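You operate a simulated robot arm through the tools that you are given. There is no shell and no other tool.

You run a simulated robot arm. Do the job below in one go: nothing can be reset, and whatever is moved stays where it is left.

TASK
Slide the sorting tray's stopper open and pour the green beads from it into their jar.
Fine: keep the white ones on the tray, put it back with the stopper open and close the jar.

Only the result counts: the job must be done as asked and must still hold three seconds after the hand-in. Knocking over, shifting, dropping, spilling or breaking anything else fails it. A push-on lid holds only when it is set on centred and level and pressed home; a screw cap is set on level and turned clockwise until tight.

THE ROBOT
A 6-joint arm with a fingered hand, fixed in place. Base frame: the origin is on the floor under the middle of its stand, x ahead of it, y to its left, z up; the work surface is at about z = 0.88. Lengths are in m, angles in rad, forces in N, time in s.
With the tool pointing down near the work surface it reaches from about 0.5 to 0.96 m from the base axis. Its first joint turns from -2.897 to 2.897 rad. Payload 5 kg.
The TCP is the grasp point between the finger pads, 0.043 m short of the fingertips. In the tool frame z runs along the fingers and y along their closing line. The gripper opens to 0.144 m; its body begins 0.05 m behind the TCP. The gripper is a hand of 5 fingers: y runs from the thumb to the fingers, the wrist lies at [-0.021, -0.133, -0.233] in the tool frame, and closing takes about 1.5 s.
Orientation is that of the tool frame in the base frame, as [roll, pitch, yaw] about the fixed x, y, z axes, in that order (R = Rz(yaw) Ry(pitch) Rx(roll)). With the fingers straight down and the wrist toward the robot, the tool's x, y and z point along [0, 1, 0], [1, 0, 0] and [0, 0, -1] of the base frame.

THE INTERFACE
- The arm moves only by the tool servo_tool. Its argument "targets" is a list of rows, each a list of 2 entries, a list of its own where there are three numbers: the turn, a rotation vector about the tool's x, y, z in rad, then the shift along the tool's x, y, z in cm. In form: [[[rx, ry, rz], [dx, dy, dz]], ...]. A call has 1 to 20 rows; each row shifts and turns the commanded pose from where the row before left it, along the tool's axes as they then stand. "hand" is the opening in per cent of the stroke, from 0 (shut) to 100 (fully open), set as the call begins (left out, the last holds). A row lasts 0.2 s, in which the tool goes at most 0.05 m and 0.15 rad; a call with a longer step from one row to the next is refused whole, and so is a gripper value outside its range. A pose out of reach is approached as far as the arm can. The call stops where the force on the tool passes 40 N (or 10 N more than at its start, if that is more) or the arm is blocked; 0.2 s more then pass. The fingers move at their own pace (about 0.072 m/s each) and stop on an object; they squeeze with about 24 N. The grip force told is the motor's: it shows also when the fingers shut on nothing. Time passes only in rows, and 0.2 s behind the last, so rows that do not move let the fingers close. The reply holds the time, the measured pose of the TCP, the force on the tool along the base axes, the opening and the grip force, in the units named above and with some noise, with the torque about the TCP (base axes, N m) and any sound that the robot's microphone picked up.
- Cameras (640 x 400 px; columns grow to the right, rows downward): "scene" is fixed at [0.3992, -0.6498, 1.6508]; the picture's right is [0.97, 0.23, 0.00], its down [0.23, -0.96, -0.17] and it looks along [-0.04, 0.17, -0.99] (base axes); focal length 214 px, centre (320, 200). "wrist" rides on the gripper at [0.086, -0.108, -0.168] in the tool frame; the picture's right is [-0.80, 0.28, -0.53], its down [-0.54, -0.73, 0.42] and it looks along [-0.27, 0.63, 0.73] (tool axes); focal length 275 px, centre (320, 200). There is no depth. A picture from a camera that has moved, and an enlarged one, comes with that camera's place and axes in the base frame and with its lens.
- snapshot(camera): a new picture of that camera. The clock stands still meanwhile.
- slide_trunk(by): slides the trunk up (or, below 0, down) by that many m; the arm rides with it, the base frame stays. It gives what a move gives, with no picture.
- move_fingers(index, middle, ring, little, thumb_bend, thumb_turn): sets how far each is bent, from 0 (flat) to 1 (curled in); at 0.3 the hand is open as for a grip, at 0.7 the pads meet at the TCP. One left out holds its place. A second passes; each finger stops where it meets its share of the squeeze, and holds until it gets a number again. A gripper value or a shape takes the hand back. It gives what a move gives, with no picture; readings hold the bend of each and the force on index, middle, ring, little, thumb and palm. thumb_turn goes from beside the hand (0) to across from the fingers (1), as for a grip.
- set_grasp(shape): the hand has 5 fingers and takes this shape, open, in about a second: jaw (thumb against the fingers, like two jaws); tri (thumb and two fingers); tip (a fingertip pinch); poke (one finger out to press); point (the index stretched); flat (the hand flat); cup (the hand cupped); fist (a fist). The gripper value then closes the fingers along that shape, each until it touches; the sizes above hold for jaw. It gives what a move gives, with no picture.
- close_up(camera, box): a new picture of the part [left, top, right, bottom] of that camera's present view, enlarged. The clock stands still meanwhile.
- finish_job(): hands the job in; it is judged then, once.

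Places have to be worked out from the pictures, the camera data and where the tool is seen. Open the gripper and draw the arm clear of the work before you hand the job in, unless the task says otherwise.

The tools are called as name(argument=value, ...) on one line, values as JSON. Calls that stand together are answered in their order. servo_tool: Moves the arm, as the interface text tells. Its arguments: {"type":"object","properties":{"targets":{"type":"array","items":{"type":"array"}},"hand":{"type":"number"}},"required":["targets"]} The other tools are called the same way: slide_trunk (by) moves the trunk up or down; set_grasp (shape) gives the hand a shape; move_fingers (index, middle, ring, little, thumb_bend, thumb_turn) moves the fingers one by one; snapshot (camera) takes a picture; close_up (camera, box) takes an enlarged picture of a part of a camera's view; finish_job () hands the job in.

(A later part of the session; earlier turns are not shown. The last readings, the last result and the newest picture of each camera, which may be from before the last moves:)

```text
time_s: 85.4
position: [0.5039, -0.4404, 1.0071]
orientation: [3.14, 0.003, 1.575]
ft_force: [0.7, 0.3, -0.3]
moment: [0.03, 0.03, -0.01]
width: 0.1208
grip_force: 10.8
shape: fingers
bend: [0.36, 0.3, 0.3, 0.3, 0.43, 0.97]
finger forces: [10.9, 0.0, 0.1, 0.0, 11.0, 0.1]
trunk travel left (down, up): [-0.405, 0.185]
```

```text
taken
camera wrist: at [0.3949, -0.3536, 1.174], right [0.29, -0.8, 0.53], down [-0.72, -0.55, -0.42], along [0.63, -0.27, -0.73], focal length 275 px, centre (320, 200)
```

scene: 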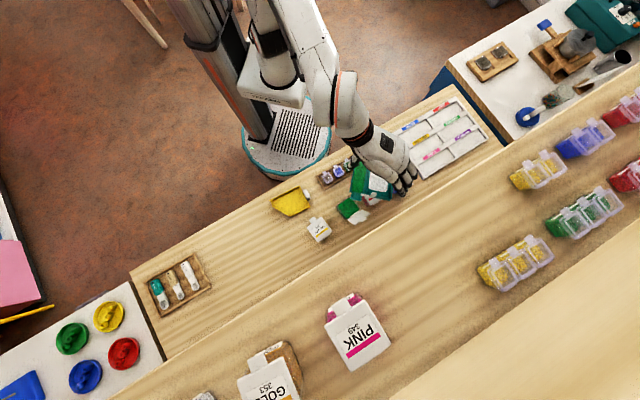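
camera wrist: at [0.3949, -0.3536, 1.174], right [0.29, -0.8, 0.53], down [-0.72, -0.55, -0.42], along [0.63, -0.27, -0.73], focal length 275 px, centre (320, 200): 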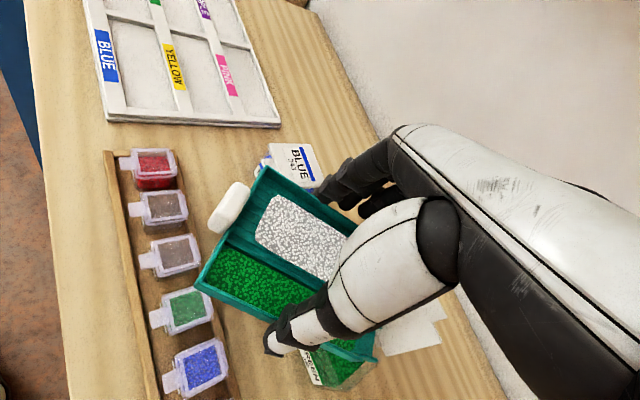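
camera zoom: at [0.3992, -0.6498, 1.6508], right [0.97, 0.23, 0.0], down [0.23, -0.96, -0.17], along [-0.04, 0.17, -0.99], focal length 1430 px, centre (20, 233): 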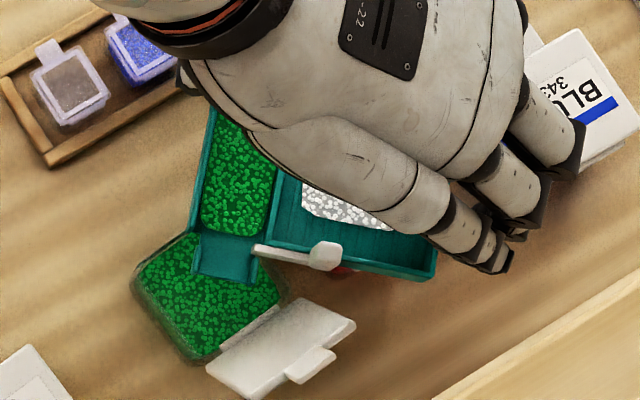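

The spout end is right over the jar's middle, about 3 cm above the rim. I'll back it off 7 mm, start tilting about the spout lip, and settle 1 cm lower, watching the beads.

servo_tool(targets=[[[0, 0, 0], [0.7, 0, 0]], [[0, 0.05, 0], [-0.255, 0, -0.459]], [[0, 0.05, 0], [-0.255, 0, -0.459]], [[0, 0, 0], [-0.1, 0, 0.995]], [[0, 0.05, 0], [-0.255, 0, -0.459]], [[0, 0.05, 0], [-0.255, 0, -0.459]], [[0, 0.05, 0], [-0.255, 0, -0.459]], [[0, 0.05, 0], [-0.255, 0, -0.459]], [[0, 0, 0], [0, 0, 0]]])

close_up(camera="scene", box=[330, 165, 400, 225])

snapshot(camera="wrist")

```text
time_s: 87.4
position: [0.5031, -0.4503, 1.0213]
orientation: [3.139, -0.3, 1.575]
ft_force: [0.1, -0.4, -1.4]
moment: [0.04, -0.02, 0.01]
width: 0.1208
grip_force: 11.3
shape: fingers
bend: [0.36, 0.3, 0.3, 0.3, 0.43, 0.97]
finger forces: [10.8, 0.0, 0.0, 0.0, 11.0, 0.1]
trunk travel left (down, up): [-0.405, 0.185]
```

```text
6.67 times, centred on (365, 195) of scene
camera zoom: at [0.3992, -0.6498, 1.6508], right [0.97, 0.23, 0.0], down [0.23, -0.96, -0.17], along [-0.04, 0.17, -0.99], focal length 1430 px, centre (20, 233)
```

zoom: 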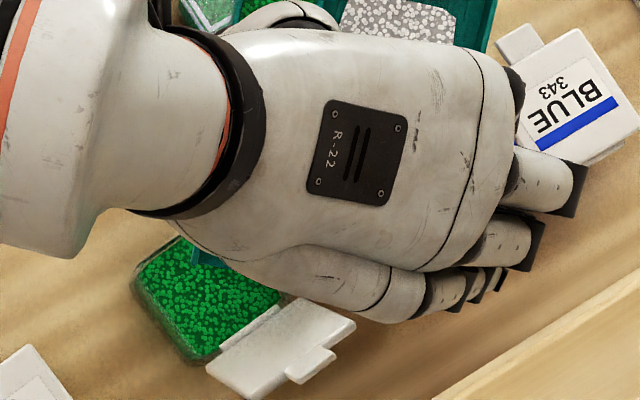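

```text
taken
camera wrist: at [0.3946, -0.4177, 1.2069], right [0.29, -0.92, 0.28], down [-0.72, -0.4, -0.57], along [0.63, -0.04, -0.78], focal length 275 px, centre (320, 200)
```

wrist: 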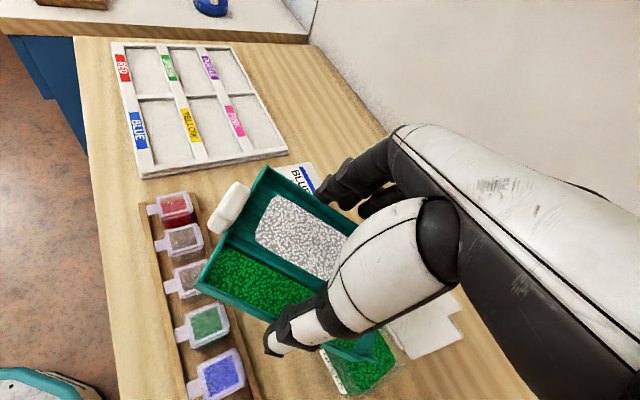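

At 0.30 rad the green beads haven't moved and the tray holds in the grip. Continuing the tilt slowly, checking with the wrist camera.

servo_tool(targets=[[[0, 0.05, 0], [-0.255, 0, -0.459]], [[0, 0.05, 0], [-0.255, 0, -0.459]], [[0, 0, 0], [0, 0, 0]], [[0, 0, 0], [0, 0, 0]]])

close_up(camera="wrist", box=[170, 150, 430, 400])

servo_tool(targets=[[[0, 0.05, 0], [-0.255, 0, -0.459]], [[0, 0.05, 0], [-0.255, 0, -0.459]], [[0, 0, 0], [0, 0, 0]], [[0, 0, 0], [0, 0, 0]]])

close_up(camera="wrist", box=[170, 150, 430, 400])

```text
time_s: 88.4
position: [0.5034, -0.4585, 1.0283]
orientation: [3.139, -0.399, 1.576]
ft_force: [-1.1, 1.0, -0.7]
moment: [-0.04, 0.0, -0.01]
width: 0.1209
grip_force: 11.0
shape: fingers
bend: [0.36, 0.3, 0.3, 0.3, 0.43, 0.97]
finger forces: [10.9, 0.1, 0.0, 0.1, 10.8, 0.0]
trunk travel left (down, up): [-0.405, 0.185]
```

```text
1.60 times, centred on (300, 275) of wrist
camera zoom: at [0.3948, -0.4442, 1.2152], right [0.29, -0.94, 0.18], down [-0.72, -0.34, -0.6], along [0.63, 0.04, -0.78], focal length 440 px, centre (352, 80)
```

zoom: 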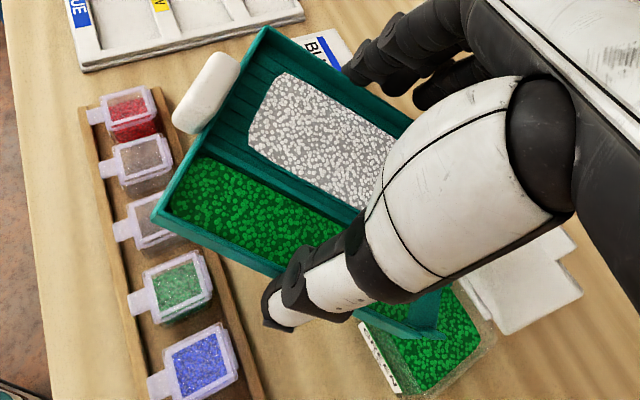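

```text
time_s: 89.4
position: [0.5037, -0.4664, 1.0354]
orientation: [3.139, -0.499, 1.576]
ft_force: [-0.1, -0.4, -0.5]
moment: [-0.02, -0.02, 0.03]
width: 0.1207
grip_force: 10.6
shape: fingers
bend: [0.36, 0.3, 0.3, 0.3, 0.43, 0.97]
finger forces: [11.0, 0.1, 0.0, 0.1, 11.0, 0.0]
trunk travel left (down, up): [-0.405, 0.185]
```

```text
1.60 times, centred on (300, 275) of wrist
camera zoom: at [0.3947, -0.4715, 1.223], right [0.29, -0.95, 0.09], down [-0.72, -0.28, -0.63], along [0.63, 0.12, -0.77], focal length 440 px, centre (352, 80)
```

zoom: 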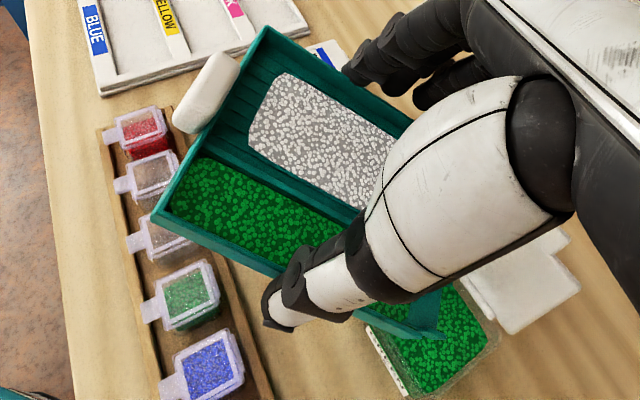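

Still no flow at 0.50 rad; the lip is at about [0.473, -0.525, 0.948]. Tilting further in 0.05 rad steps.

servo_tool(targets=[[[0, 0.05, 0], [-0.255, 0, -0.459]], [[0, 0, 0], [0, 0, 0]], [[0, 0, 0], [0, 0, 0]]])

close_up(camera="wrist", box=[170, 150, 430, 400])

servo_tool(targets=[[[0, 0.05, 0], [-0.255, 0, -0.459]], [[0, 0, 0], [0, 0, 0]], [[0, 0, 0], [0, 0, 0]]])

close_up(camera="wrist", box=[170, 150, 430, 400])

```text
time_s: 90.2
position: [0.5044, -0.4711, 1.0394]
orientation: [3.14, -0.547, 1.575]
ft_force: [-0.4, -0.1, -1.2]
moment: [-0.06, 0.0, 0.03]
width: 0.1205
grip_force: 11.2
shape: fingers
bend: [0.36, 0.3, 0.3, 0.3, 0.43, 0.97]
finger forces: [10.8, 0.0, 0.1, 0.0, 10.9, 0.0]
trunk travel left (down, up): [-0.405, 0.185]
```

```text
1.60 times, centred on (300, 275) of wrist
camera zoom: at [0.3947, -0.4847, 1.2261], right [0.29, -0.96, 0.04], down [-0.72, -0.24, -0.65], along [0.63, 0.16, -0.76], focal length 440 px, centre (352, 80)
```

zoom: 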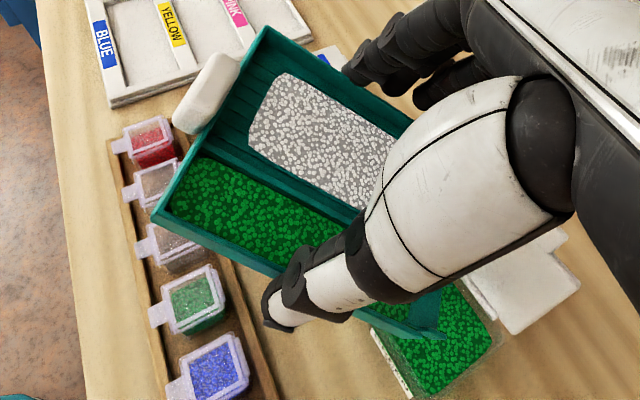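

```text
time_s: 91.0
position: [0.5049, -0.4752, 1.0419]
orientation: [3.139, -0.601, 1.576]
ft_force: [-0.7, -0.2, -0.8]
moment: [-0.04, -0.02, -0.01]
width: 0.121
grip_force: 10.8
shape: fingers
bend: [0.36, 0.3, 0.3, 0.3, 0.43, 0.97]
finger forces: [10.9, 0.0, 0.1, 0.0, 10.9, 0.1]
trunk travel left (down, up): [-0.405, 0.185]
```

```text
1.60 times, centred on (300, 275) of wrist
camera zoom: at [0.3953, -0.4987, 1.2275], right [0.29, -0.96, -0.01], down [-0.72, -0.21, -0.66], along [0.63, 0.19, -0.75], focal length 440 px, centre (352, 80)
```

zoom: 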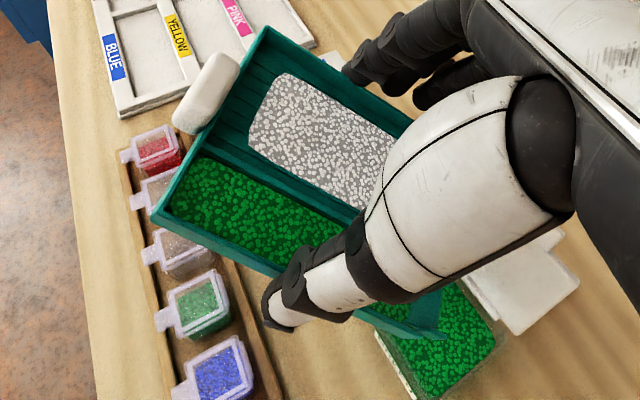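

No flow yet at 0.60 rad; both colours static. Continuing in 0.05 rad steps.

servo_tool(targets=[[[0, 0.05, 0], [-0.255, 0, -0.459]], [[0, 0, 0], [0, 0, 0]], [[0, 0, 0], [0, 0, 0]]])

close_up(camera="wrist", box=[170, 150, 430, 400])

servo_tool(targets=[[[0, 0.05, 0], [-0.255, 0, -0.459]], [[0, 0, 0], [0, 0, 0]], [[0, 0, 0], [0, 0, 0]]])

close_up(camera="wrist", box=[170, 150, 430, 400])

```text
time_s: 91.8
position: [0.5044, -0.4814, 1.0431]
orientation: [3.14, -0.65, 1.575]
ft_force: [-0.1, -0.9, -1.5]
moment: [-0.06, -0.01, 0.0]
width: 0.1208
grip_force: 10.6
shape: fingers
bend: [0.36, 0.3, 0.3, 0.3, 0.43, 0.97]
finger forces: [10.9, 0.0, 0.1, 0.0, 10.9, 0.1]
trunk travel left (down, up): [-0.405, 0.185]
```

```text
1.60 times, centred on (300, 275) of wrist
camera zoom: at [0.3954, -0.5129, 1.2283], right [0.29, -0.96, -0.06], down [-0.72, -0.18, -0.67], along [0.63, 0.23, -0.74], focal length 440 px, centre (352, 80)
```

zoom: 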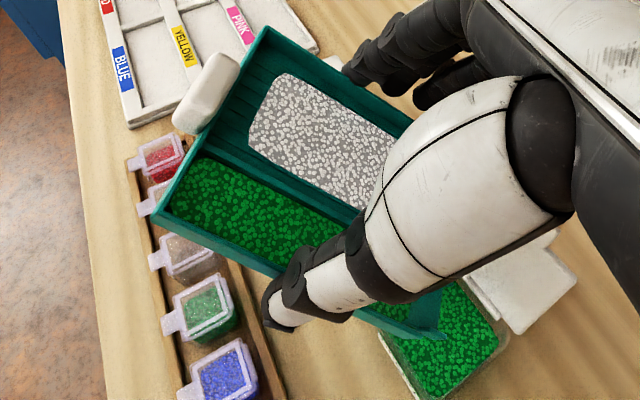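

```text
time_s: 92.6
position: [0.506, -0.4857, 1.0459]
orientation: [3.14, -0.697, 1.576]
ft_force: [0.2, 1.1, -1.7]
moment: [-0.04, 0.01, 0.02]
width: 0.1206
grip_force: 11.2
shape: fingers
bend: [0.36, 0.3, 0.3, 0.3, 0.43, 0.97]
finger forces: [10.8, 0.0, 0.0, 0.0, 10.9, 0.1]
trunk travel left (down, up): [-0.405, 0.185]
```

```text
1.60 times, centred on (300, 275) of wrist
camera zoom: at [0.3961, -0.5274, 1.2284], right [0.29, -0.95, -0.1], down [-0.72, -0.15, -0.67], along [0.63, 0.27, -0.73], focal length 440 px, centre (352, 80)
```

zoom: 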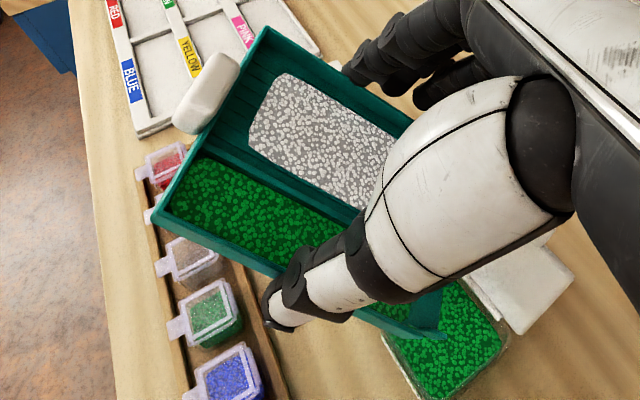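

Still static at 0.70 rad. I'll keep increasing carefully, checking white and green each step.

servo_tool(targets=[[[0, 0.05, 0], [-0.255, 0, -0.459]], [[0, 0, 0], [0, 0, 0]], [[0, 0, 0], [0, 0, 0]], [[0, 0, 0], [0, 0, 0]]])

close_up(camera="wrist", box=[170, 150, 430, 400])

close_up(camera="scene", box=[320, 140, 420, 230])

```text
time_s: 93.6
position: [0.5042, -0.4906, 1.0473]
orientation: [3.139, -0.748, 1.577]
ft_force: [-0.2, 0.8, -1.1]
moment: [0.0, -0.01, -0.03]
width: 0.1211
grip_force: 11.2
shape: fingers
bend: [0.36, 0.3, 0.3, 0.3, 0.43, 0.97]
finger forces: [11.0, 0.0, 0.0, 0.0, 11.0, 0.1]
trunk travel left (down, up): [-0.405, 0.185]
```

```text
1.60 times, centred on (300, 275) of wrist
camera zoom: at [0.3963, -0.5409, 1.2272], right [0.29, -0.95, -0.15], down [-0.72, -0.11, -0.68], along [0.63, 0.3, -0.72], focal length 440 px, centre (352, 80)
```

zoom: 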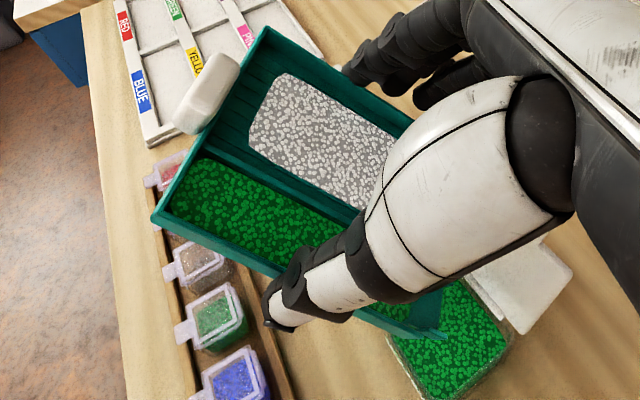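

```text
4.44 times, centred on (370, 185) of scene
camera zoom: at [0.3992, -0.6498, 1.6508], right [0.97, 0.23, 0.0], down [0.23, -0.96, -0.17], along [-0.04, 0.17, -0.99], focal length 953 px, centre (98, 267)
```

zoom: 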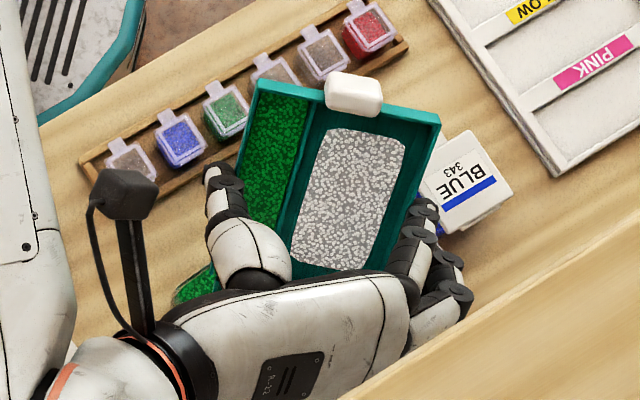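

No flow at 0.75 rad, and more lean would bring the wrist close to the shelf edge (≈ z 1.235). The earlier overhead view showed the stopper plate still poking about 5 mm into the channel, so it is probably not fully open. I'll level the tray, take it back to its place and push the stopper the rest of the way.

servo_tool(targets=[[[0, -0.05, 0], [0.231, 0, 0.471]], [[0, -0.05, 0], [0.231, 0, 0.471]], [[0, -0.05, 0], [0.231, 0, 0.471]], [[0, -0.05, 0], [0.231, 0, 0.471]], [[0, -0.05, 0], [0.231, 0, 0.471]], [[0, -0.05, 0], [0.231, 0, 0.471]], [[0, 0, 0], [0.87, 0, -1.8]], [[0, 0, 0], [0.87, 0, -1.8]], [[0, 0, 0], [0.87, 0, -1.8]], [[0, 0, 0], [0.87, 0, -1.8]], [[0, 0, 0], [0, 0, 0]]])

servo_tool(targets=[[[0, -0.05, 0], [0.231, 0, 0.471]], [[0, -0.05, 0], [0.231, 0, 0.471]], [[0, -0.05, 0], [0.231, 0, 0.471]], [[0, -0.05, 0], [0.231, 0, 0.471]], [[0, -0.05, 0], [0.231, 0, 0.471]], [[0, -0.05, 0], [0.231, 0, 0.471]], [[0, -0.05, 0], [0.231, 0, 0.471]], [[0, -0.05, 0], [0.231, 0, 0.471]], [[0, -0.05, 0], [0.231, 0, 0.471]], [[0, -0.05, 0], [0, 0, 0]], [[0, -0.05, 0], [0, 0, 0]], [[0, 0, 0], [0, 0, 0]]])

close_up(camera="scene", box=[330, 160, 400, 225])

```text
time_s: 96.0
position: [0.505, -0.4614, 1.1133]
orientation: [3.138, -0.451, 1.575]
ft_force: [-0.8, -0.4, -0.6]
moment: [-0.02, 0.0, 0.01]
width: 0.1209
grip_force: 11.0
shape: fingers
bend: [0.36, 0.3, 0.3, 0.3, 0.43, 0.97]
finger forces: [10.8, 0.0, 0.1, 0.0, 10.9, 0.1]
trunk travel left (down, up): [-0.405, 0.185]
```

```text
time_s: 98.6
position: [0.5056, -0.4322, 1.0763]
orientation: [3.139, 0.101, 1.574]
ft_force: [0.0, 0.0, -1.2]
moment: [0.01, -0.01, -0.01]
width: 0.1206
grip_force: 10.3
shape: fingers
bend: [0.36, 0.3, 0.3, 0.3, 0.43, 0.97]
finger forces: [10.8, 0.0, 0.1, 0.0, 10.9, 0.1]
trunk travel left (down, up): [-0.405, 0.185]
```

```text
6.15 times, centred on (365, 192) of scene
camera zoom: at [0.3992, -0.6498, 1.6508], right [0.97, 0.23, 0.0], down [0.23, -0.96, -0.17], along [-0.04, 0.17, -0.99], focal length 1320 px, centre (43, 246)
```

zoom: 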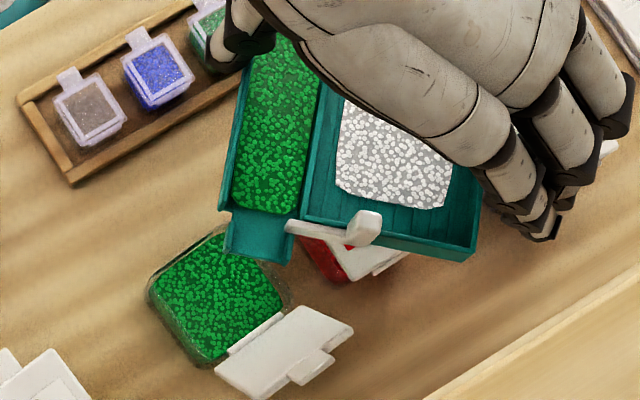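

A close look at the stopper from above while the tray is here.

close_up(camera="scene", box=[350, 180, 385, 210])

```text
13.33 times, centred on (368, 195) of scene
camera zoom: at [0.3992, -0.6498, 1.6508], right [0.97, 0.23, 0.0], down [0.23, -0.96, -0.17], along [-0.04, 0.17, -0.99], focal length 2860 px, centre (-313, 267)
```

zoom: 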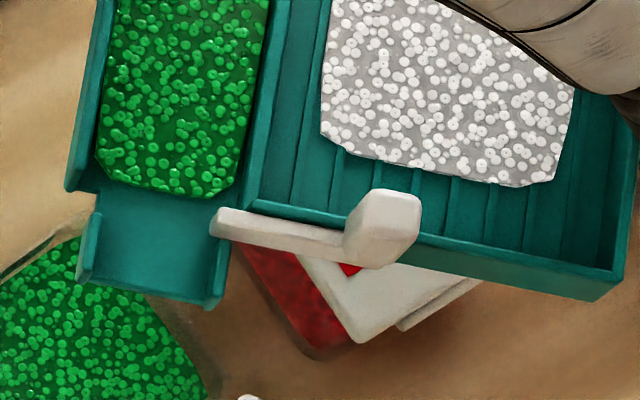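

The plate end is flush with the spout's inner wall, so the stopper really is fully open; the beads evidently need a steeper tilt. I'll yaw 6° to keep the wrist farther from the shelf, realign the lip over the jar, and tilt again.

servo_tool(targets=[[[0, 0.05, 0], [-0.255, 0, -0.459]], [[0, 0.05, 0], [-0.255, 0, -0.459]], [[0, 0, 0.0525], [0, 0, 0]], [[0, 0, 0.0525], [0, 0, 0]], [[0, 0, 0], [0.6, 1.04, 0]], [[0, 0, 0], [0, 0, 1.4]], [[0, 0, 0], [0, 0, 1.4]], [[0, 0, 0], [0, 0, 1.4]], [[0, 0, 0], [0, 0, 1.4]], [[0, 0, 0], [0, 0, 1.4]], [[0, 0, 0], [0, 0, 1.3]], [[0, 0, 0], [0, 0, 0]]])

close_up(camera="scene", box=[330, 165, 400, 225])

```text
time_s: 101.2
position: [0.5147, -0.4313, 1.0045]
orientation: [3.14, -0.001, 1.47]
ft_force: [0.1, -0.7, -1.0]
moment: [0.01, 0.0, -0.01]
width: 0.1209
grip_force: 10.7
shape: fingers
bend: [0.36, 0.3, 0.3, 0.3, 0.43, 0.97]
finger forces: [10.9, 0.0, 0.1, 0.0, 10.9, 0.0]
trunk travel left (down, up): [-0.405, 0.185]
```

```text
6.67 times, centred on (365, 195) of scene
camera zoom: at [0.3992, -0.6498, 1.6508], right [0.97, 0.23, 0.0], down [0.23, -0.96, -0.17], along [-0.04, 0.17, -0.99], focal length 1430 px, centre (20, 233)
```

zoom: 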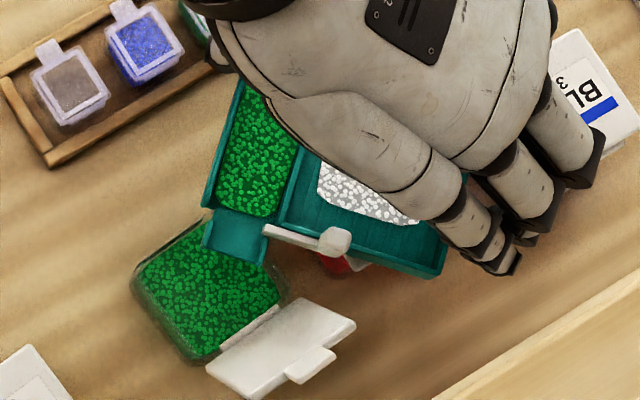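

The lip centre is at about J+[3, 12] mm; I'll nudge it 5 mm further in and then tilt about the lip to 0.70 rad as before.

servo_tool(targets=[[[0, 0, 0], [-0.5, 0, 0]], [[0, 0.05, 0], [-0.255, 0, -0.459]], [[0, 0.05, 0], [-0.255, 0, -0.459]], [[0, 0, 0], [-0.06, 0, 0.6]], [[0, 0.05, 0], [-0.255, 0, -0.459]], [[0, 0.05, 0], [-0.255, 0, -0.459]], [[0, 0.05, 0], [-0.255, 0, -0.459]], [[0, 0.05, 0], [-0.255, 0, -0.459]], [[0, 0.05, 0], [-0.255, 0, -0.459]], [[0, 0.05, 0], [-0.255, 0, -0.459]], [[0, 0.05, 0], [-0.255, 0, -0.459]], [[0, 0.05, 0], [-0.255, 0, -0.459]], [[0, 0.05, 0], [-0.255, 0, -0.459]], [[0, 0.05, 0], [-0.255, 0, -0.459]], [[0, 0.05, 0], [-0.255, 0, -0.459]], [[0, 0.05, 0], [-0.255, 0, -0.459]], [[0, 0, 0], [0, 0, 0]]])

close_up(camera="wrist", box=[170, 150, 430, 400])

```text
time_s: 104.8
position: [0.5098, -0.4894, 1.0479]
orientation: [3.14, -0.699, 1.469]
ft_force: [-1.0, 0.6, -1.6]
moment: [-0.02, -0.04, 0.01]
width: 0.1208
grip_force: 10.7
shape: fingers
bend: [0.36, 0.3, 0.3, 0.3, 0.43, 0.97]
finger forces: [10.8, 0.0, 0.0, 0.1, 10.7, 0.0]
trunk travel left (down, up): [-0.405, 0.185]
```

```text
1.60 times, centred on (300, 275) of wrist
camera zoom: at [0.3968, -0.5194, 1.2295], right [0.19, -0.98, -0.1], down [-0.74, -0.07, -0.67], along [0.65, 0.2, -0.73], focal length 440 px, centre (352, 80)
```

zoom: 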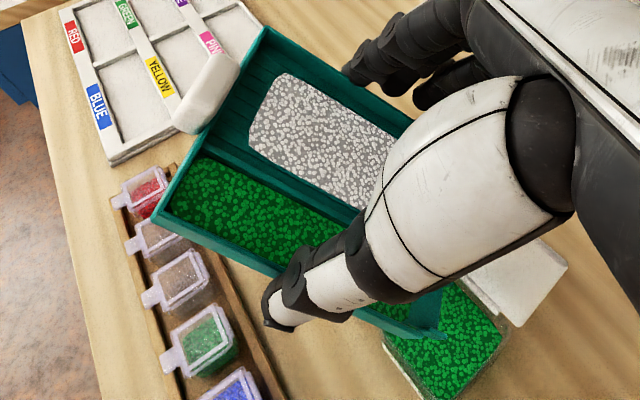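

Tray held, both colours static at 0.70 rad. Going on in 0.05 rad steps with a check after each.

servo_tool(targets=[[[0, 0.05, 0], [-0.255, 0, -0.459]], [[0, 0.05, 0], [-0.255, 0, -0.459]], [[0, 0, 0], [0, 0, 0]], [[0, 0, 0], [0, 0, 0]]])

close_up(camera="wrist", box=[170, 150, 430, 400])

servo_tool(targets=[[[0, 0.05, 0], [-0.255, 0, -0.459]], [[0, 0, 0], [0, 0, 0]], [[0, 0, 0], [0, 0, 0]]])

close_up(camera="wrist", box=[170, 150, 430, 400])

```text
time_s: 105.8
position: [0.508, -0.4989, 1.049]
orientation: [3.138, -0.799, 1.472]
ft_force: [0.0, -0.6, -1.1]
moment: [-0.03, 0.01, 0.04]
width: 0.121
grip_force: 10.4
shape: fingers
bend: [0.36, 0.3, 0.3, 0.3, 0.43, 0.97]
finger forces: [10.9, 0.1, 0.1, 0.0, 10.7, 0.0]
trunk travel left (down, up): [-0.405, 0.185]
```

```text
1.60 times, centred on (300, 275) of wrist
camera zoom: at [0.3925, -0.5474, 1.2268], right [0.19, -0.96, -0.2], down [-0.73, 0.0, -0.68], along [0.66, 0.27, -0.7], focal length 440 px, centre (352, 80)
```

zoom: 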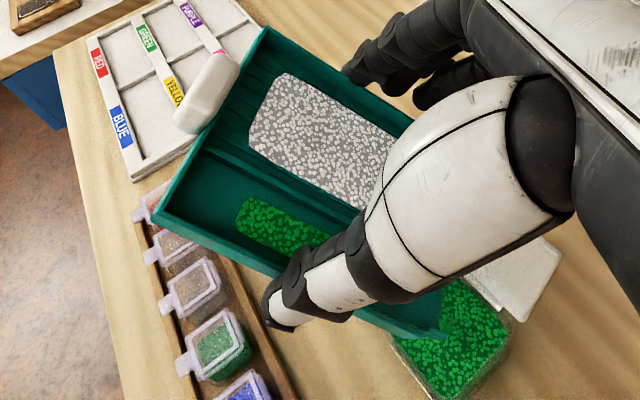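

```text
time_s: 106.6
position: [0.5083, -0.5053, 1.0516]
orientation: [3.141, -0.848, 1.469]
ft_force: [0.1, 0.3, -0.3]
moment: [-0.09, -0.03, 0.02]
width: 0.1208
grip_force: 11.4
shape: fingers
bend: [0.36, 0.3, 0.3, 0.3, 0.43, 0.97]
finger forces: [10.9, 0.0, 0.0, 0.1, 10.7, 0.0]
trunk travel left (down, up): [-0.405, 0.185]
```

```text
1.60 times, centred on (300, 275) of wrist
camera zoom: at [0.3913, -0.5613, 1.2252], right [0.19, -0.95, -0.24], down [-0.73, 0.03, -0.69], along [0.66, 0.31, -0.68], focal length 440 px, centre (352, 80)
```

zoom: 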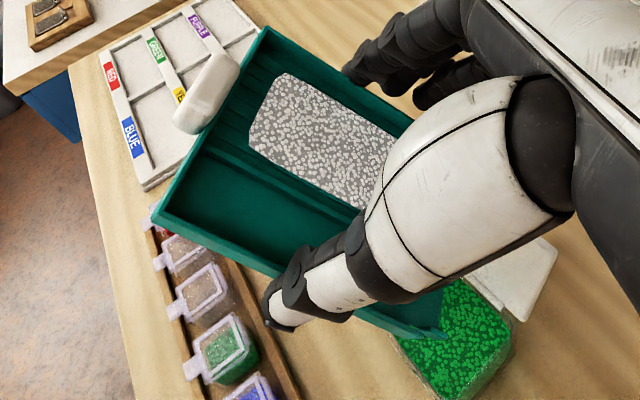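

The green beads have poured out and the whites are still in place. I'll hold this tilt a moment longer to let the rest run out, then check.

servo_tool(targets=[[[0, 0, 0], [0, 0, 0]], [[0, 0, 0], [0, 0, 0]], [[0, 0, 0], [0, 0, 0]], [[0, 0, 0], [0, 0, 0]], [[0, 0, 0], [0, 0, 0]]])

close_up(camera="wrist", box=[280, 220, 430, 400])

close_up(camera="scene", box=[310, 140, 420, 230])

```text
time_s: 107.8
position: [0.5073, -0.5048, 1.0522]
orientation: [3.138, -0.847, 1.47]
ft_force: [-0.3, 0.5, -0.4]
moment: [-0.04, 0.02, -0.02]
width: 0.121
grip_force: 10.9
shape: fingers
bend: [0.36, 0.3, 0.3, 0.3, 0.43, 0.97]
finger forces: [10.9, 0.0, 0.0, 0.0, 10.9, 0.0]
trunk travel left (down, up): [-0.405, 0.185]
```

```text
2.22 times, centred on (355, 310) of wrist
camera zoom: at [0.3914, -0.5614, 1.225], right [0.19, -0.95, -0.24], down [-0.73, 0.03, -0.69], along [0.66, 0.31, -0.68], focal length 612 px, centre (242, -44)
```

zoom: 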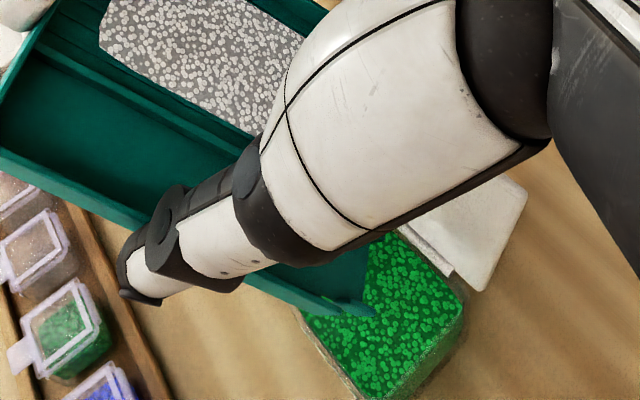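

```text
4.44 times, centred on (365, 185) of scene
camera zoom: at [0.3992, -0.6498, 1.6508], right [0.97, 0.23, 0.0], down [0.23, -0.96, -0.17], along [-0.04, 0.17, -0.99], focal length 953 px, centre (120, 267)
```

zoom: 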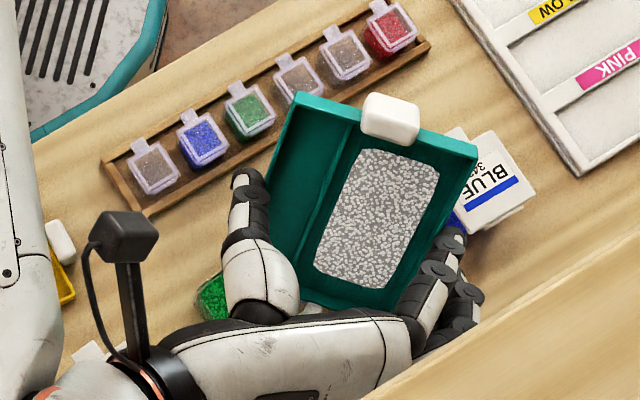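

The channel is empty, the whites stayed and nothing is on the bench. I'll tilt back about the lip, rise, and level the tray.

servo_tool(targets=[[[0, -0.05, 0], [0.231, 0, 0.471]], [[0, -0.05, 0], [0.231, 0, 0.471]], [[0, -0.05, 0], [0.231, 0, 0.471]], [[0, -0.05, 0], [0.231, 0, 0.471]], [[0, -0.05, 0], [0.231, 0, 0.471]], [[0, -0.05, 0], [0.231, 0, 0.471]], [[0, -0.05, 0], [0.231, 0, 0.471]], [[0, -0.05, 0], [0.231, 0, 0.471]], [[0, 0, 0], [0.87, 0, -1.8]], [[0, 0, 0], [0.87, 0, -1.8]], [[0, 0, 0], [0.87, 0, -1.8]], [[0, 0, 0], [0.87, 0, -1.8]], [[0, 0, 0], [0.87, 0, -1.8]], [[0, 0, 0], [0, 0, 0]]])

servo_tool(targets=[[[0, -0.05, 0], [0.231, 0, 0.471]], [[0, -0.05, 0], [0.231, 0, 0.471]], [[0, -0.05, 0], [0.231, 0, 0.471]], [[0, -0.05, 0], [0.231, 0, 0.471]], [[0, -0.05, 0], [0.231, 0, 0.471]], [[0, -0.05, 0], [0.231, 0, 0.471]], [[0, -0.05, 0], [0.231, 0, 0.471]], [[0, -0.05, 0], [0.231, 0, 0.471]], [[0, -0.05, 0], [0.231, 0, 0.471]], [[0, 0, 0], [0, 0, 0]]])

close_up(camera="scene", box=[310, 150, 410, 230])

```text
time_s: 110.8
position: [0.5123, -0.4659, 1.1334]
orientation: [3.14, -0.449, 1.47]
ft_force: [0.5, -0.2, 0.2]
moment: [-0.07, -0.01, -0.01]
width: 0.1203
grip_force: 10.1
shape: fingers
bend: [0.36, 0.3, 0.3, 0.3, 0.43, 0.97]
finger forces: [10.8, 0.1, 0.1, 0.1, 10.8, 0.0]
trunk travel left (down, up): [-0.405, 0.185]
```

```text
time_s: 113.0
position: [0.514, -0.4367, 1.0988]
orientation: [3.138, -0.001, 1.467]
ft_force: [0.5, 0.9, -1.4]
moment: [-0.04, -0.02, 0.01]
width: 0.1208
grip_force: 10.8
shape: fingers
bend: [0.36, 0.3, 0.3, 0.3, 0.43, 0.97]
finger forces: [10.8, 0.0, 0.0, 0.0, 10.8, 0.0]
trunk travel left (down, up): [-0.405, 0.185]
```

```text
5.00 times, centred on (360, 190) of scene
camera zoom: at [0.3992, -0.6498, 1.6508], right [0.97, 0.23, 0.0], down [0.23, -0.96, -0.17], along [-0.04, 0.17, -0.99], focal length 1072 px, centre (120, 250)
```

zoom: 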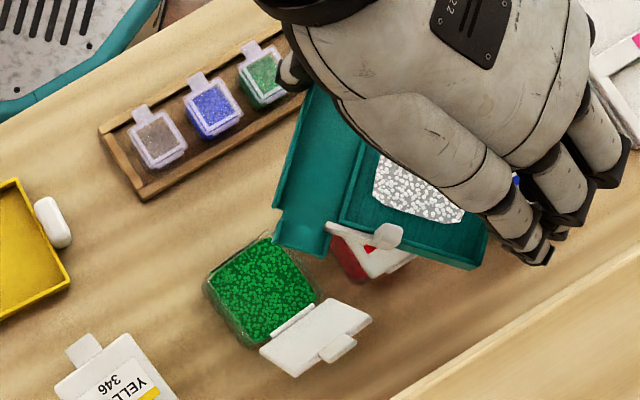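

Channel empty, whites intact, jar undisturbed. Carrying the tray back toward its place with the hand yawing to 45°.

servo_tool(targets=[[[0, 0, 0.0385], [-1.854, -1.862, 0]], [[0, 0, 0.0385], [-1.924, -1.789, 0]], [[0, 0, 0.0385], [-1.992, -1.713, 0]], [[0, 0, 0.0385], [-2.056, -1.636, 0]], [[0, 0, 0.0385], [-2.118, -1.555, 0]], [[0, 0, 0.0385], [-2.176, -1.472, 0]], [[0, 0, 0.0385], [-2.231, -1.388, 0]], [[0, 0, 0.0385], [-2.283, -1.301, 0]], [[0, 0, 0.0385], [-2.331, -1.212, 0]], [[0, 0, 0.0385], [-2.376, -1.121, 0]], [[0, 0, 0.0385], [-2.418, -1.029, 0]], [[0, 0, 0.0385], [-2.455, -0.935, 0]], [[0, 0, 0.0385], [-2.489, -0.84, 0]], [[0, 0, 0.0385], [-2.52, -0.744, 0]], [[0, 0, 0.0385], [-2.547, -0.646, 0]], [[0, 0, 0.0385], [-2.57, -0.548, 0]], [[0, 0, 0.0385], [-2.589, -0.448, 0]], [[0, 0, 0.0385], [-2.604, -0.348, 0]], [[0, 0, 0], [0, 0, 0]]])

snapshot(camera="scene")

snapshot(camera="wrist")

```text
time_s: 117.0
position: [0.148, -0.7317, 1.0975]
orientation: [3.139, -0.003, 0.774]
ft_force: [0.9, -0.2, -1.3]
moment: [0.02, 0.02, -0.03]
width: 0.1208
grip_force: 10.5
shape: fingers
bend: [0.36, 0.3, 0.3, 0.3, 0.43, 0.97]
finger forces: [10.7, 0.0, 0.1, 0.1, 10.6, 0.0]
trunk travel left (down, up): [-0.405, 0.185]
```

```text
taken
```

scene: 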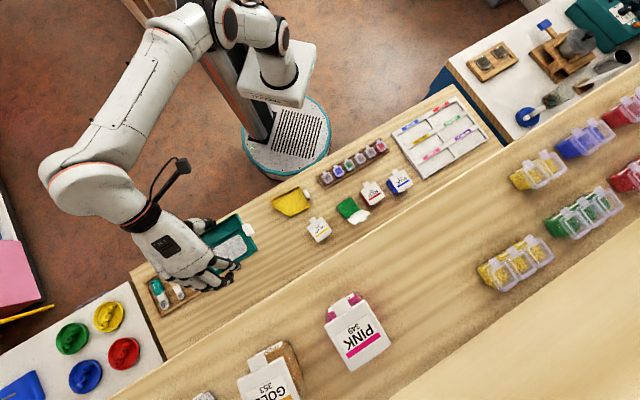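

```text
taken
camera wrist: at [0.1332, -0.5938, 1.2649], right [-0.37, -0.76, 0.53], down [-0.89, 0.14, -0.42], along [0.25, -0.63, -0.73], focal length 275 px, centre (320, 200)
```

wrist: 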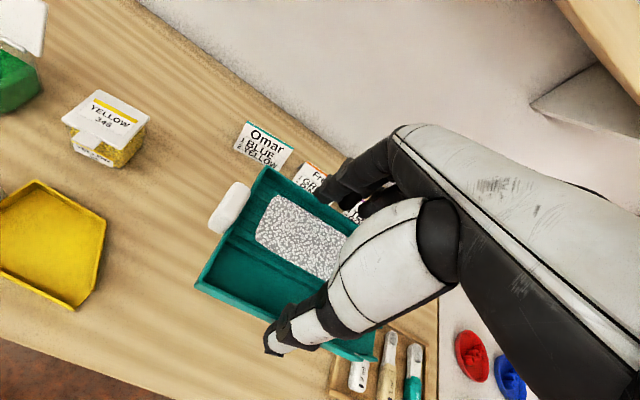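

The tray is above its place. Lowering it gently.

servo_tool(targets=[[[0, 0, 0], [-0.27, 0.2, 0]], [[0, 0, 0], [0, 0, 2]], [[0, 0, 0], [0, 0, 2]], [[0, 0, 0], [0, 0, 2]], [[0, 0, 0], [0, 0, 2]], [[0, 0, 0], [0, 0, 2]], [[0, 0, 0], [0, 0, 2]], [[0, 0, 0], [0, 0, 2]], [[0, 0, 0], [0, 0, 1]], [[0, 0, 0], [0, 0, 0.5]], [[0, 0, 0], [0, 0, 0]]])

servo_tool(targets=[[[0, 0, 0], [0, 0, 0.3]], [[0, 0, 0], [0, 0, 0.3]], [[0, 0, 0], [0, 0, 0]]])

servo_tool(targets=[[[0, 0, 0], [0, 0, 0.3]], [[0, 0, 0], [0, 0, 0.2]], [[0, 0, 0], [0, 0, 0]]])

```text
time_s: 119.4
position: [0.1467, -0.7377, 0.9425]
orientation: [3.139, 0.001, 0.776]
ft_force: [-0.7, 0.7, -1.6]
moment: [0.03, 0.03, 0.0]
width: 0.1203
grip_force: 10.8
shape: fingers
bend: [0.36, 0.3, 0.3, 0.3, 0.43, 0.97]
finger forces: [10.7, 0.1, 0.0, 0.1, 10.7, 0.0]
trunk travel left (down, up): [-0.405, 0.185]
```

```text
time_s: 120.2
position: [0.147, -0.7366, 0.9354]
orientation: [3.141, -0.003, 0.775]
ft_force: [0.4, 0.5, -1.4]
moment: [-0.01, 0.02, -0.02]
width: 0.1205
grip_force: 10.7
shape: fingers
bend: [0.36, 0.3, 0.3, 0.3, 0.43, 0.97]
finger forces: [10.7, 0.0, 0.1, 0.0, 10.8, 0.0]
trunk travel left (down, up): [-0.405, 0.185]
```

```text
time_s: 121.0
position: [0.1464, -0.737, 0.9313]
orientation: [3.138, -0.002, 0.775]
ft_force: [-0.2, -0.2, -1.3]
moment: [-0.01, -0.02, -0.03]
width: 0.1204
grip_force: 10.9
shape: fingers
bend: [0.36, 0.3, 0.3, 0.3, 0.43, 0.97]
finger forces: [10.8, 0.1, 0.0, 0.0, 10.7, 0.0]
trunk travel left (down, up): [-0.405, 0.185]
```

Weight (~1.3 N) still on the hand; a few more 1–1.5 mm steps until the table takes it.

servo_tool(targets=[[[0, 0, 0], [0, 0, 0.15]], [[0, 0, 0], [0, 0, 0]]])

servo_tool(targets=[[[0, 0, 0], [0, 0, 0.15]], [[0, 0, 0], [0, 0, 0]]])

servo_tool(targets=[[[0, 0, 0], [0, 0, 0.1]], [[0, 0, 0], [0, 0, 0]]])

```text
time_s: 121.6
position: [0.1481, -0.7374, 0.9296]
orientation: [3.14, -0.001, 0.775]
ft_force: [-0.4, 0.4, -0.5]
moment: [0.03, 0.03, 0.01]
width: 0.1207
grip_force: 10.8
shape: fingers
bend: [0.36, 0.3, 0.3, 0.3, 0.43, 0.97]
finger forces: [10.7, 0.1, 0.0, 0.0, 10.7, 0.0]
trunk travel left (down, up): [-0.405, 0.185]
```

```text
time_s: 122.2
position: [0.1467, -0.7376, 0.9299]
orientation: [3.142, 0.0, 0.775]
ft_force: [0.1, 0.8, 1.3]
moment: [0.04, 0.06, -0.01]
width: 0.1207
grip_force: 10.2
shape: fingers
bend: [0.36, 0.3, 0.3, 0.3, 0.43, 0.97]
finger forces: [10.8, 0.0, 0.1, 0.0, 11.0, 0.0]
trunk travel left (down, up): [-0.405, 0.185]
```

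```text
time_s: 122.8
position: [0.1465, -0.7375, 0.9285]
orientation: [3.14, 0.001, 0.776]
ft_force: [-1.3, 1.6, 3.3]
moment: [0.24, 0.23, 0.01]
width: 0.1206
grip_force: 10.9
shape: fingers
bend: [0.36, 0.3, 0.3, 0.3, 0.43, 0.97]
finger forces: [9.9, 0.0, 0.0, 0.0, 12.5, 0.0]
trunk travel left (down, up): [-0.405, 0.185]
```

The table now carries the tray. Releasing the grip.

move_fingers(index=0.3, thumb_bend=0.3)

close_up(camera="wrist", box=[170, 130, 430, 390])

```text
time_s: 123.8
position: [0.1454, -0.7369, 0.9281]
orientation: [3.14, -0.002, 0.775]
ft_force: [0.0, 0.4, -0.2]
moment: [-0.01, -0.02, 0.04]
width: 0.1493
grip_force: 0.2
shape: fingers
bend: [0.3, 0.3, 0.3, 0.3, 0.3, 0.97]
finger forces: [0.1, 0.0, 0.0, 0.0, 0.1, 0.0]
trunk travel left (down, up): [-0.405, 0.185]
```

```text
1.54 times, centred on (300, 260) of wrist
camera zoom: at [0.1323, -0.5994, 1.0947], right [-0.37, -0.76, 0.53], down [-0.89, 0.14, -0.42], along [0.25, -0.64, -0.73], focal length 424 px, centre (351, 108)
```

zoom: 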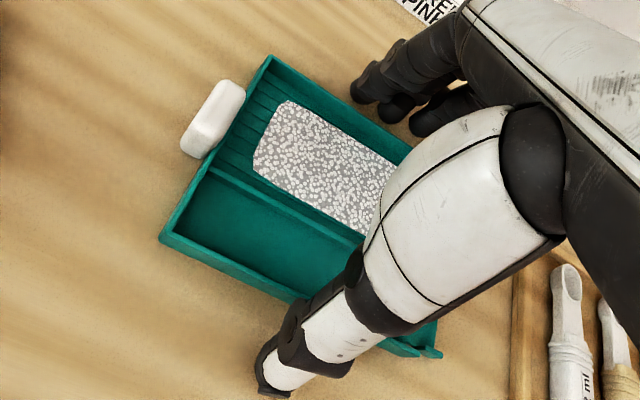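

Released cleanly. Rising straight up and checking the tray's position from above.

servo_tool(targets=[[[0, 0, 0], [0, 0, -1]], [[0, 0, 0], [0, 0, -2]], [[0, 0, 0], [0, 0, -3]], [[0, 0, 0], [0, 0, -4]], [[0, 0, 0], [0, 0, -4]], [[0, 0, 0], [0, -4, 0]], [[0, 0, 0], [0, -4, 0]], [[0, 0, 0], [4, -2, 0]], [[0, 0, 0], [4, -2, 0]], [[0, 0, 0], [4, 0, 0]], [[0, 0, 0], [0, 0, 0]]])

snapshot(camera="scene")

close_up(camera="scene", box=[215, 215, 275, 275])

close_up(camera="scene", box=[320, 175, 385, 227])

```text
time_s: 126.2
position: [0.1542, -0.5681, 1.0721]
orientation: [3.14, 0.0, 0.775]
ft_force: [-0.2, -0.3, 1.0]
moment: [-0.01, 0.03, -0.01]
width: 0.1496
grip_force: 0.0
shape: fingers
bend: [0.3, 0.3, 0.3, 0.3, 0.3, 0.98]
finger forces: [0.1, 0.1, 0.0, 0.0, 0.1, 0.0]
trunk travel left (down, up): [-0.405, 0.185]
```

```text
taken
```

scene: 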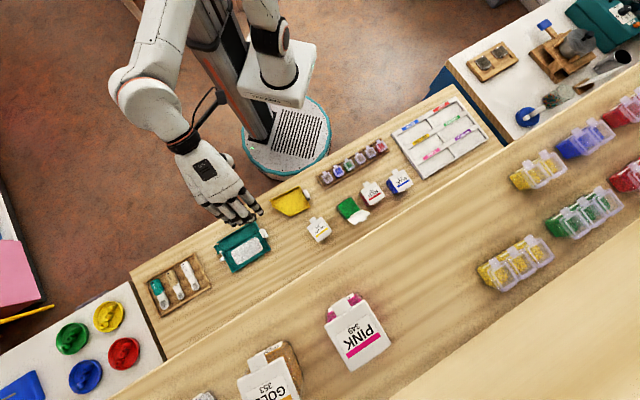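

```text
6.67 times, centred on (245, 245) of scene
camera zoom: at [0.3992, -0.6498, 1.6508], right [0.97, 0.23, 0.0], down [0.23, -0.96, -0.17], along [-0.04, 0.17, -0.99], focal length 1430 px, centre (820, -100)
```

zoom: 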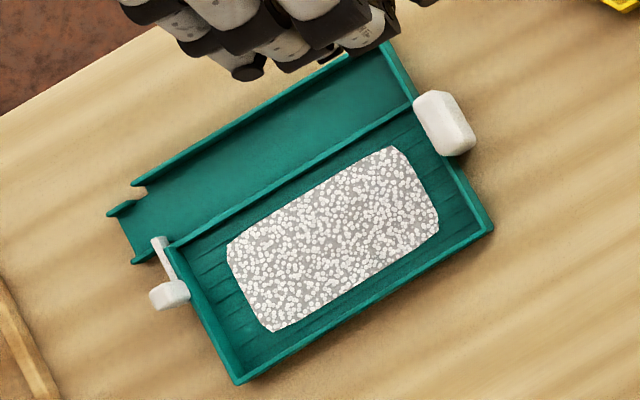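

```text
7.69 times, centred on (352, 201) of scene
camera zoom: at [0.3992, -0.6498, 1.6508], right [0.97, 0.23, 0.0], down [0.23, -0.96, -0.17], along [-0.04, 0.17, -0.99], focal length 1650 px, centre (70, 192)
```

zoom: 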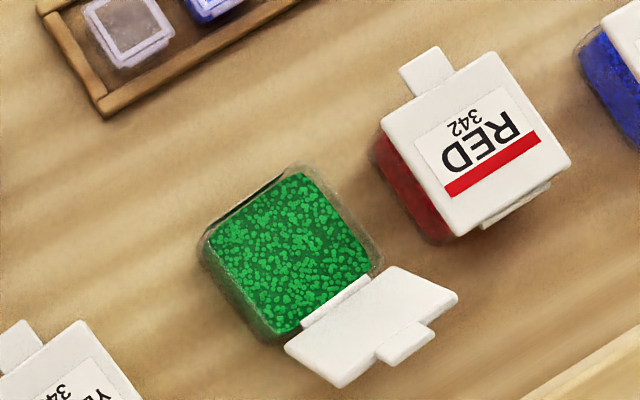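

The tray is back within a few millimetres with the stopper open and only whites on it. Next, the lid: it leans back at ~117° (hinge at normal ≈ 0.74, top ≈ 0.767, z ≈ 0.99). I'll move the open hand over so the fingers can go down behind it.

servo_tool(targets=[[[0, 0, -0.045], [0, 0, -2]], [[0, 0, 0], [3.68, 3.0, -0.2]], [[0, 0, 0], [3.68, 3.0, -0.2]], [[0, 0, 0], [3.68, 3.0, -0.2]], [[0, 0, 0], [3.68, 3.0, -0.2]], [[0, 0, 0], [3.68, 3.0, -0.2]], [[0, 0, 0], [3.68, 3.0, -0.2]], [[0, 0, 0], [3.68, 3.0, 0]], [[0, 0, 0], [0, 0, 0]]])

close_up(camera="scene", box=[310, 150, 410, 240])

snapshot(camera="wrist")

```text
time_s: 128.2
position: [0.4824, -0.5229, 1.0975]
orientation: [3.138, 0.0, 0.819]
ft_force: [0.0, 0.0, 0.3]
moment: [-0.02, 0.02, -0.04]
width: 0.1494
grip_force: 0.0
shape: fingers
bend: [0.3, 0.3, 0.3, 0.3, 0.3, 0.98]
finger forces: [0.0, 0.0, 0.0, 0.1, 0.0, 0.1]
trunk travel left (down, up): [-0.405, 0.185]
```

```text
4.44 times, centred on (360, 195) of scene
camera zoom: at [0.3992, -0.6498, 1.6508], right [0.97, 0.23, 0.0], down [0.23, -0.96, -0.17], along [-0.04, 0.17, -0.99], focal length 953 px, centre (142, 222)
```

zoom: 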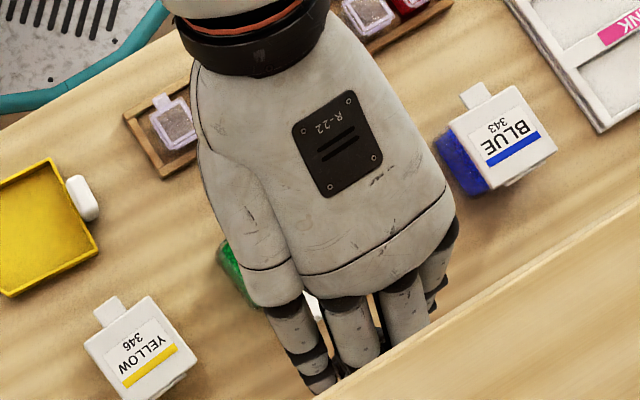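

```text
taken
camera wrist: at [0.4611, -0.3851, 1.2646], right [-0.34, -0.78, 0.53], down [-0.9, 0.1, -0.42], along [0.28, -0.62, -0.73], focal length 275 px, centre (320, 200)
```

wrist: 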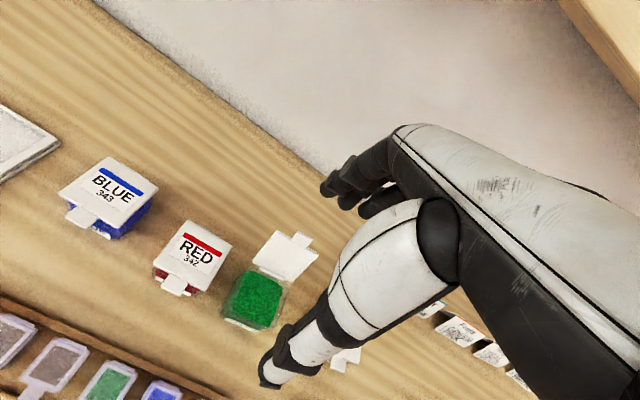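

The fingers are about 1.5 cm beyond the leaning lid. Lowering 9 cm so the tips reach behind it (z ≈ 0.965).

servo_tool(targets=[[[0, 0, 0], [0, 0.2, 2.5]], [[0, 0, 0], [0, 0, 2.5]], [[0, 0, 0], [0, 0, 2.0]], [[0, 0, 0], [0, 0, 2.0]], [[0, 0, 0], [0, 0, 0]]])

snapshot(camera="wrist")

close_up(camera="wrist", box=[210, 130, 400, 340])

```text
time_s: 129.4
position: [0.482, -0.5236, 1.0101]
orientation: [3.141, 0.0, 0.819]
ft_force: [0.1, -0.2, -0.2]
moment: [0.01, -0.01, -0.01]
width: 0.1496
grip_force: 0.0
shape: fingers
bend: [0.3, 0.3, 0.3, 0.3, 0.3, 0.98]
finger forces: [0.0, 0.0, 0.0, 0.0, 0.0, 0.0]
trunk travel left (down, up): [-0.405, 0.185]
```

```text
taken
camera wrist: at [0.4595, -0.3856, 1.1764], right [-0.34, -0.78, 0.53], down [-0.9, 0.1, -0.42], along [0.28, -0.62, -0.73], focal length 275 px, centre (320, 200)
```

wrist: 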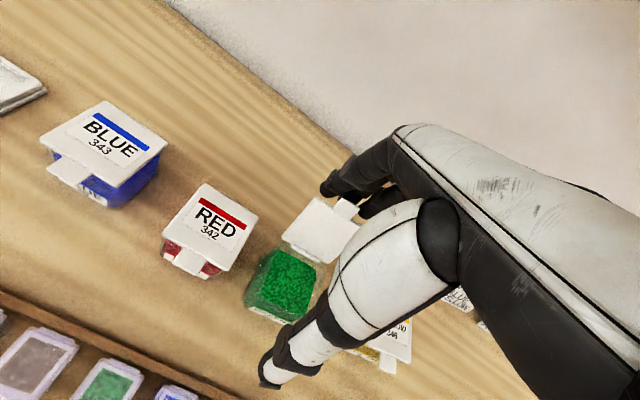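

```text
1.90 times, centred on (305, 235) of wrist
camera zoom: at [0.4595, -0.3856, 1.1764], right [-0.34, -0.78, 0.53], down [-0.9, 0.1, -0.42], along [0.28, -0.62, -0.73], focal length 524 px, centre (349, 133)
```

zoom: 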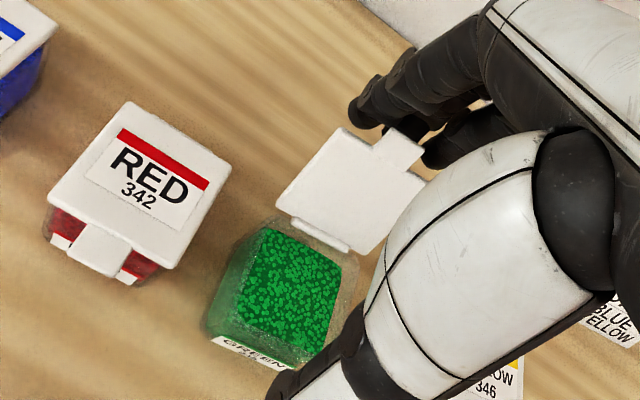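

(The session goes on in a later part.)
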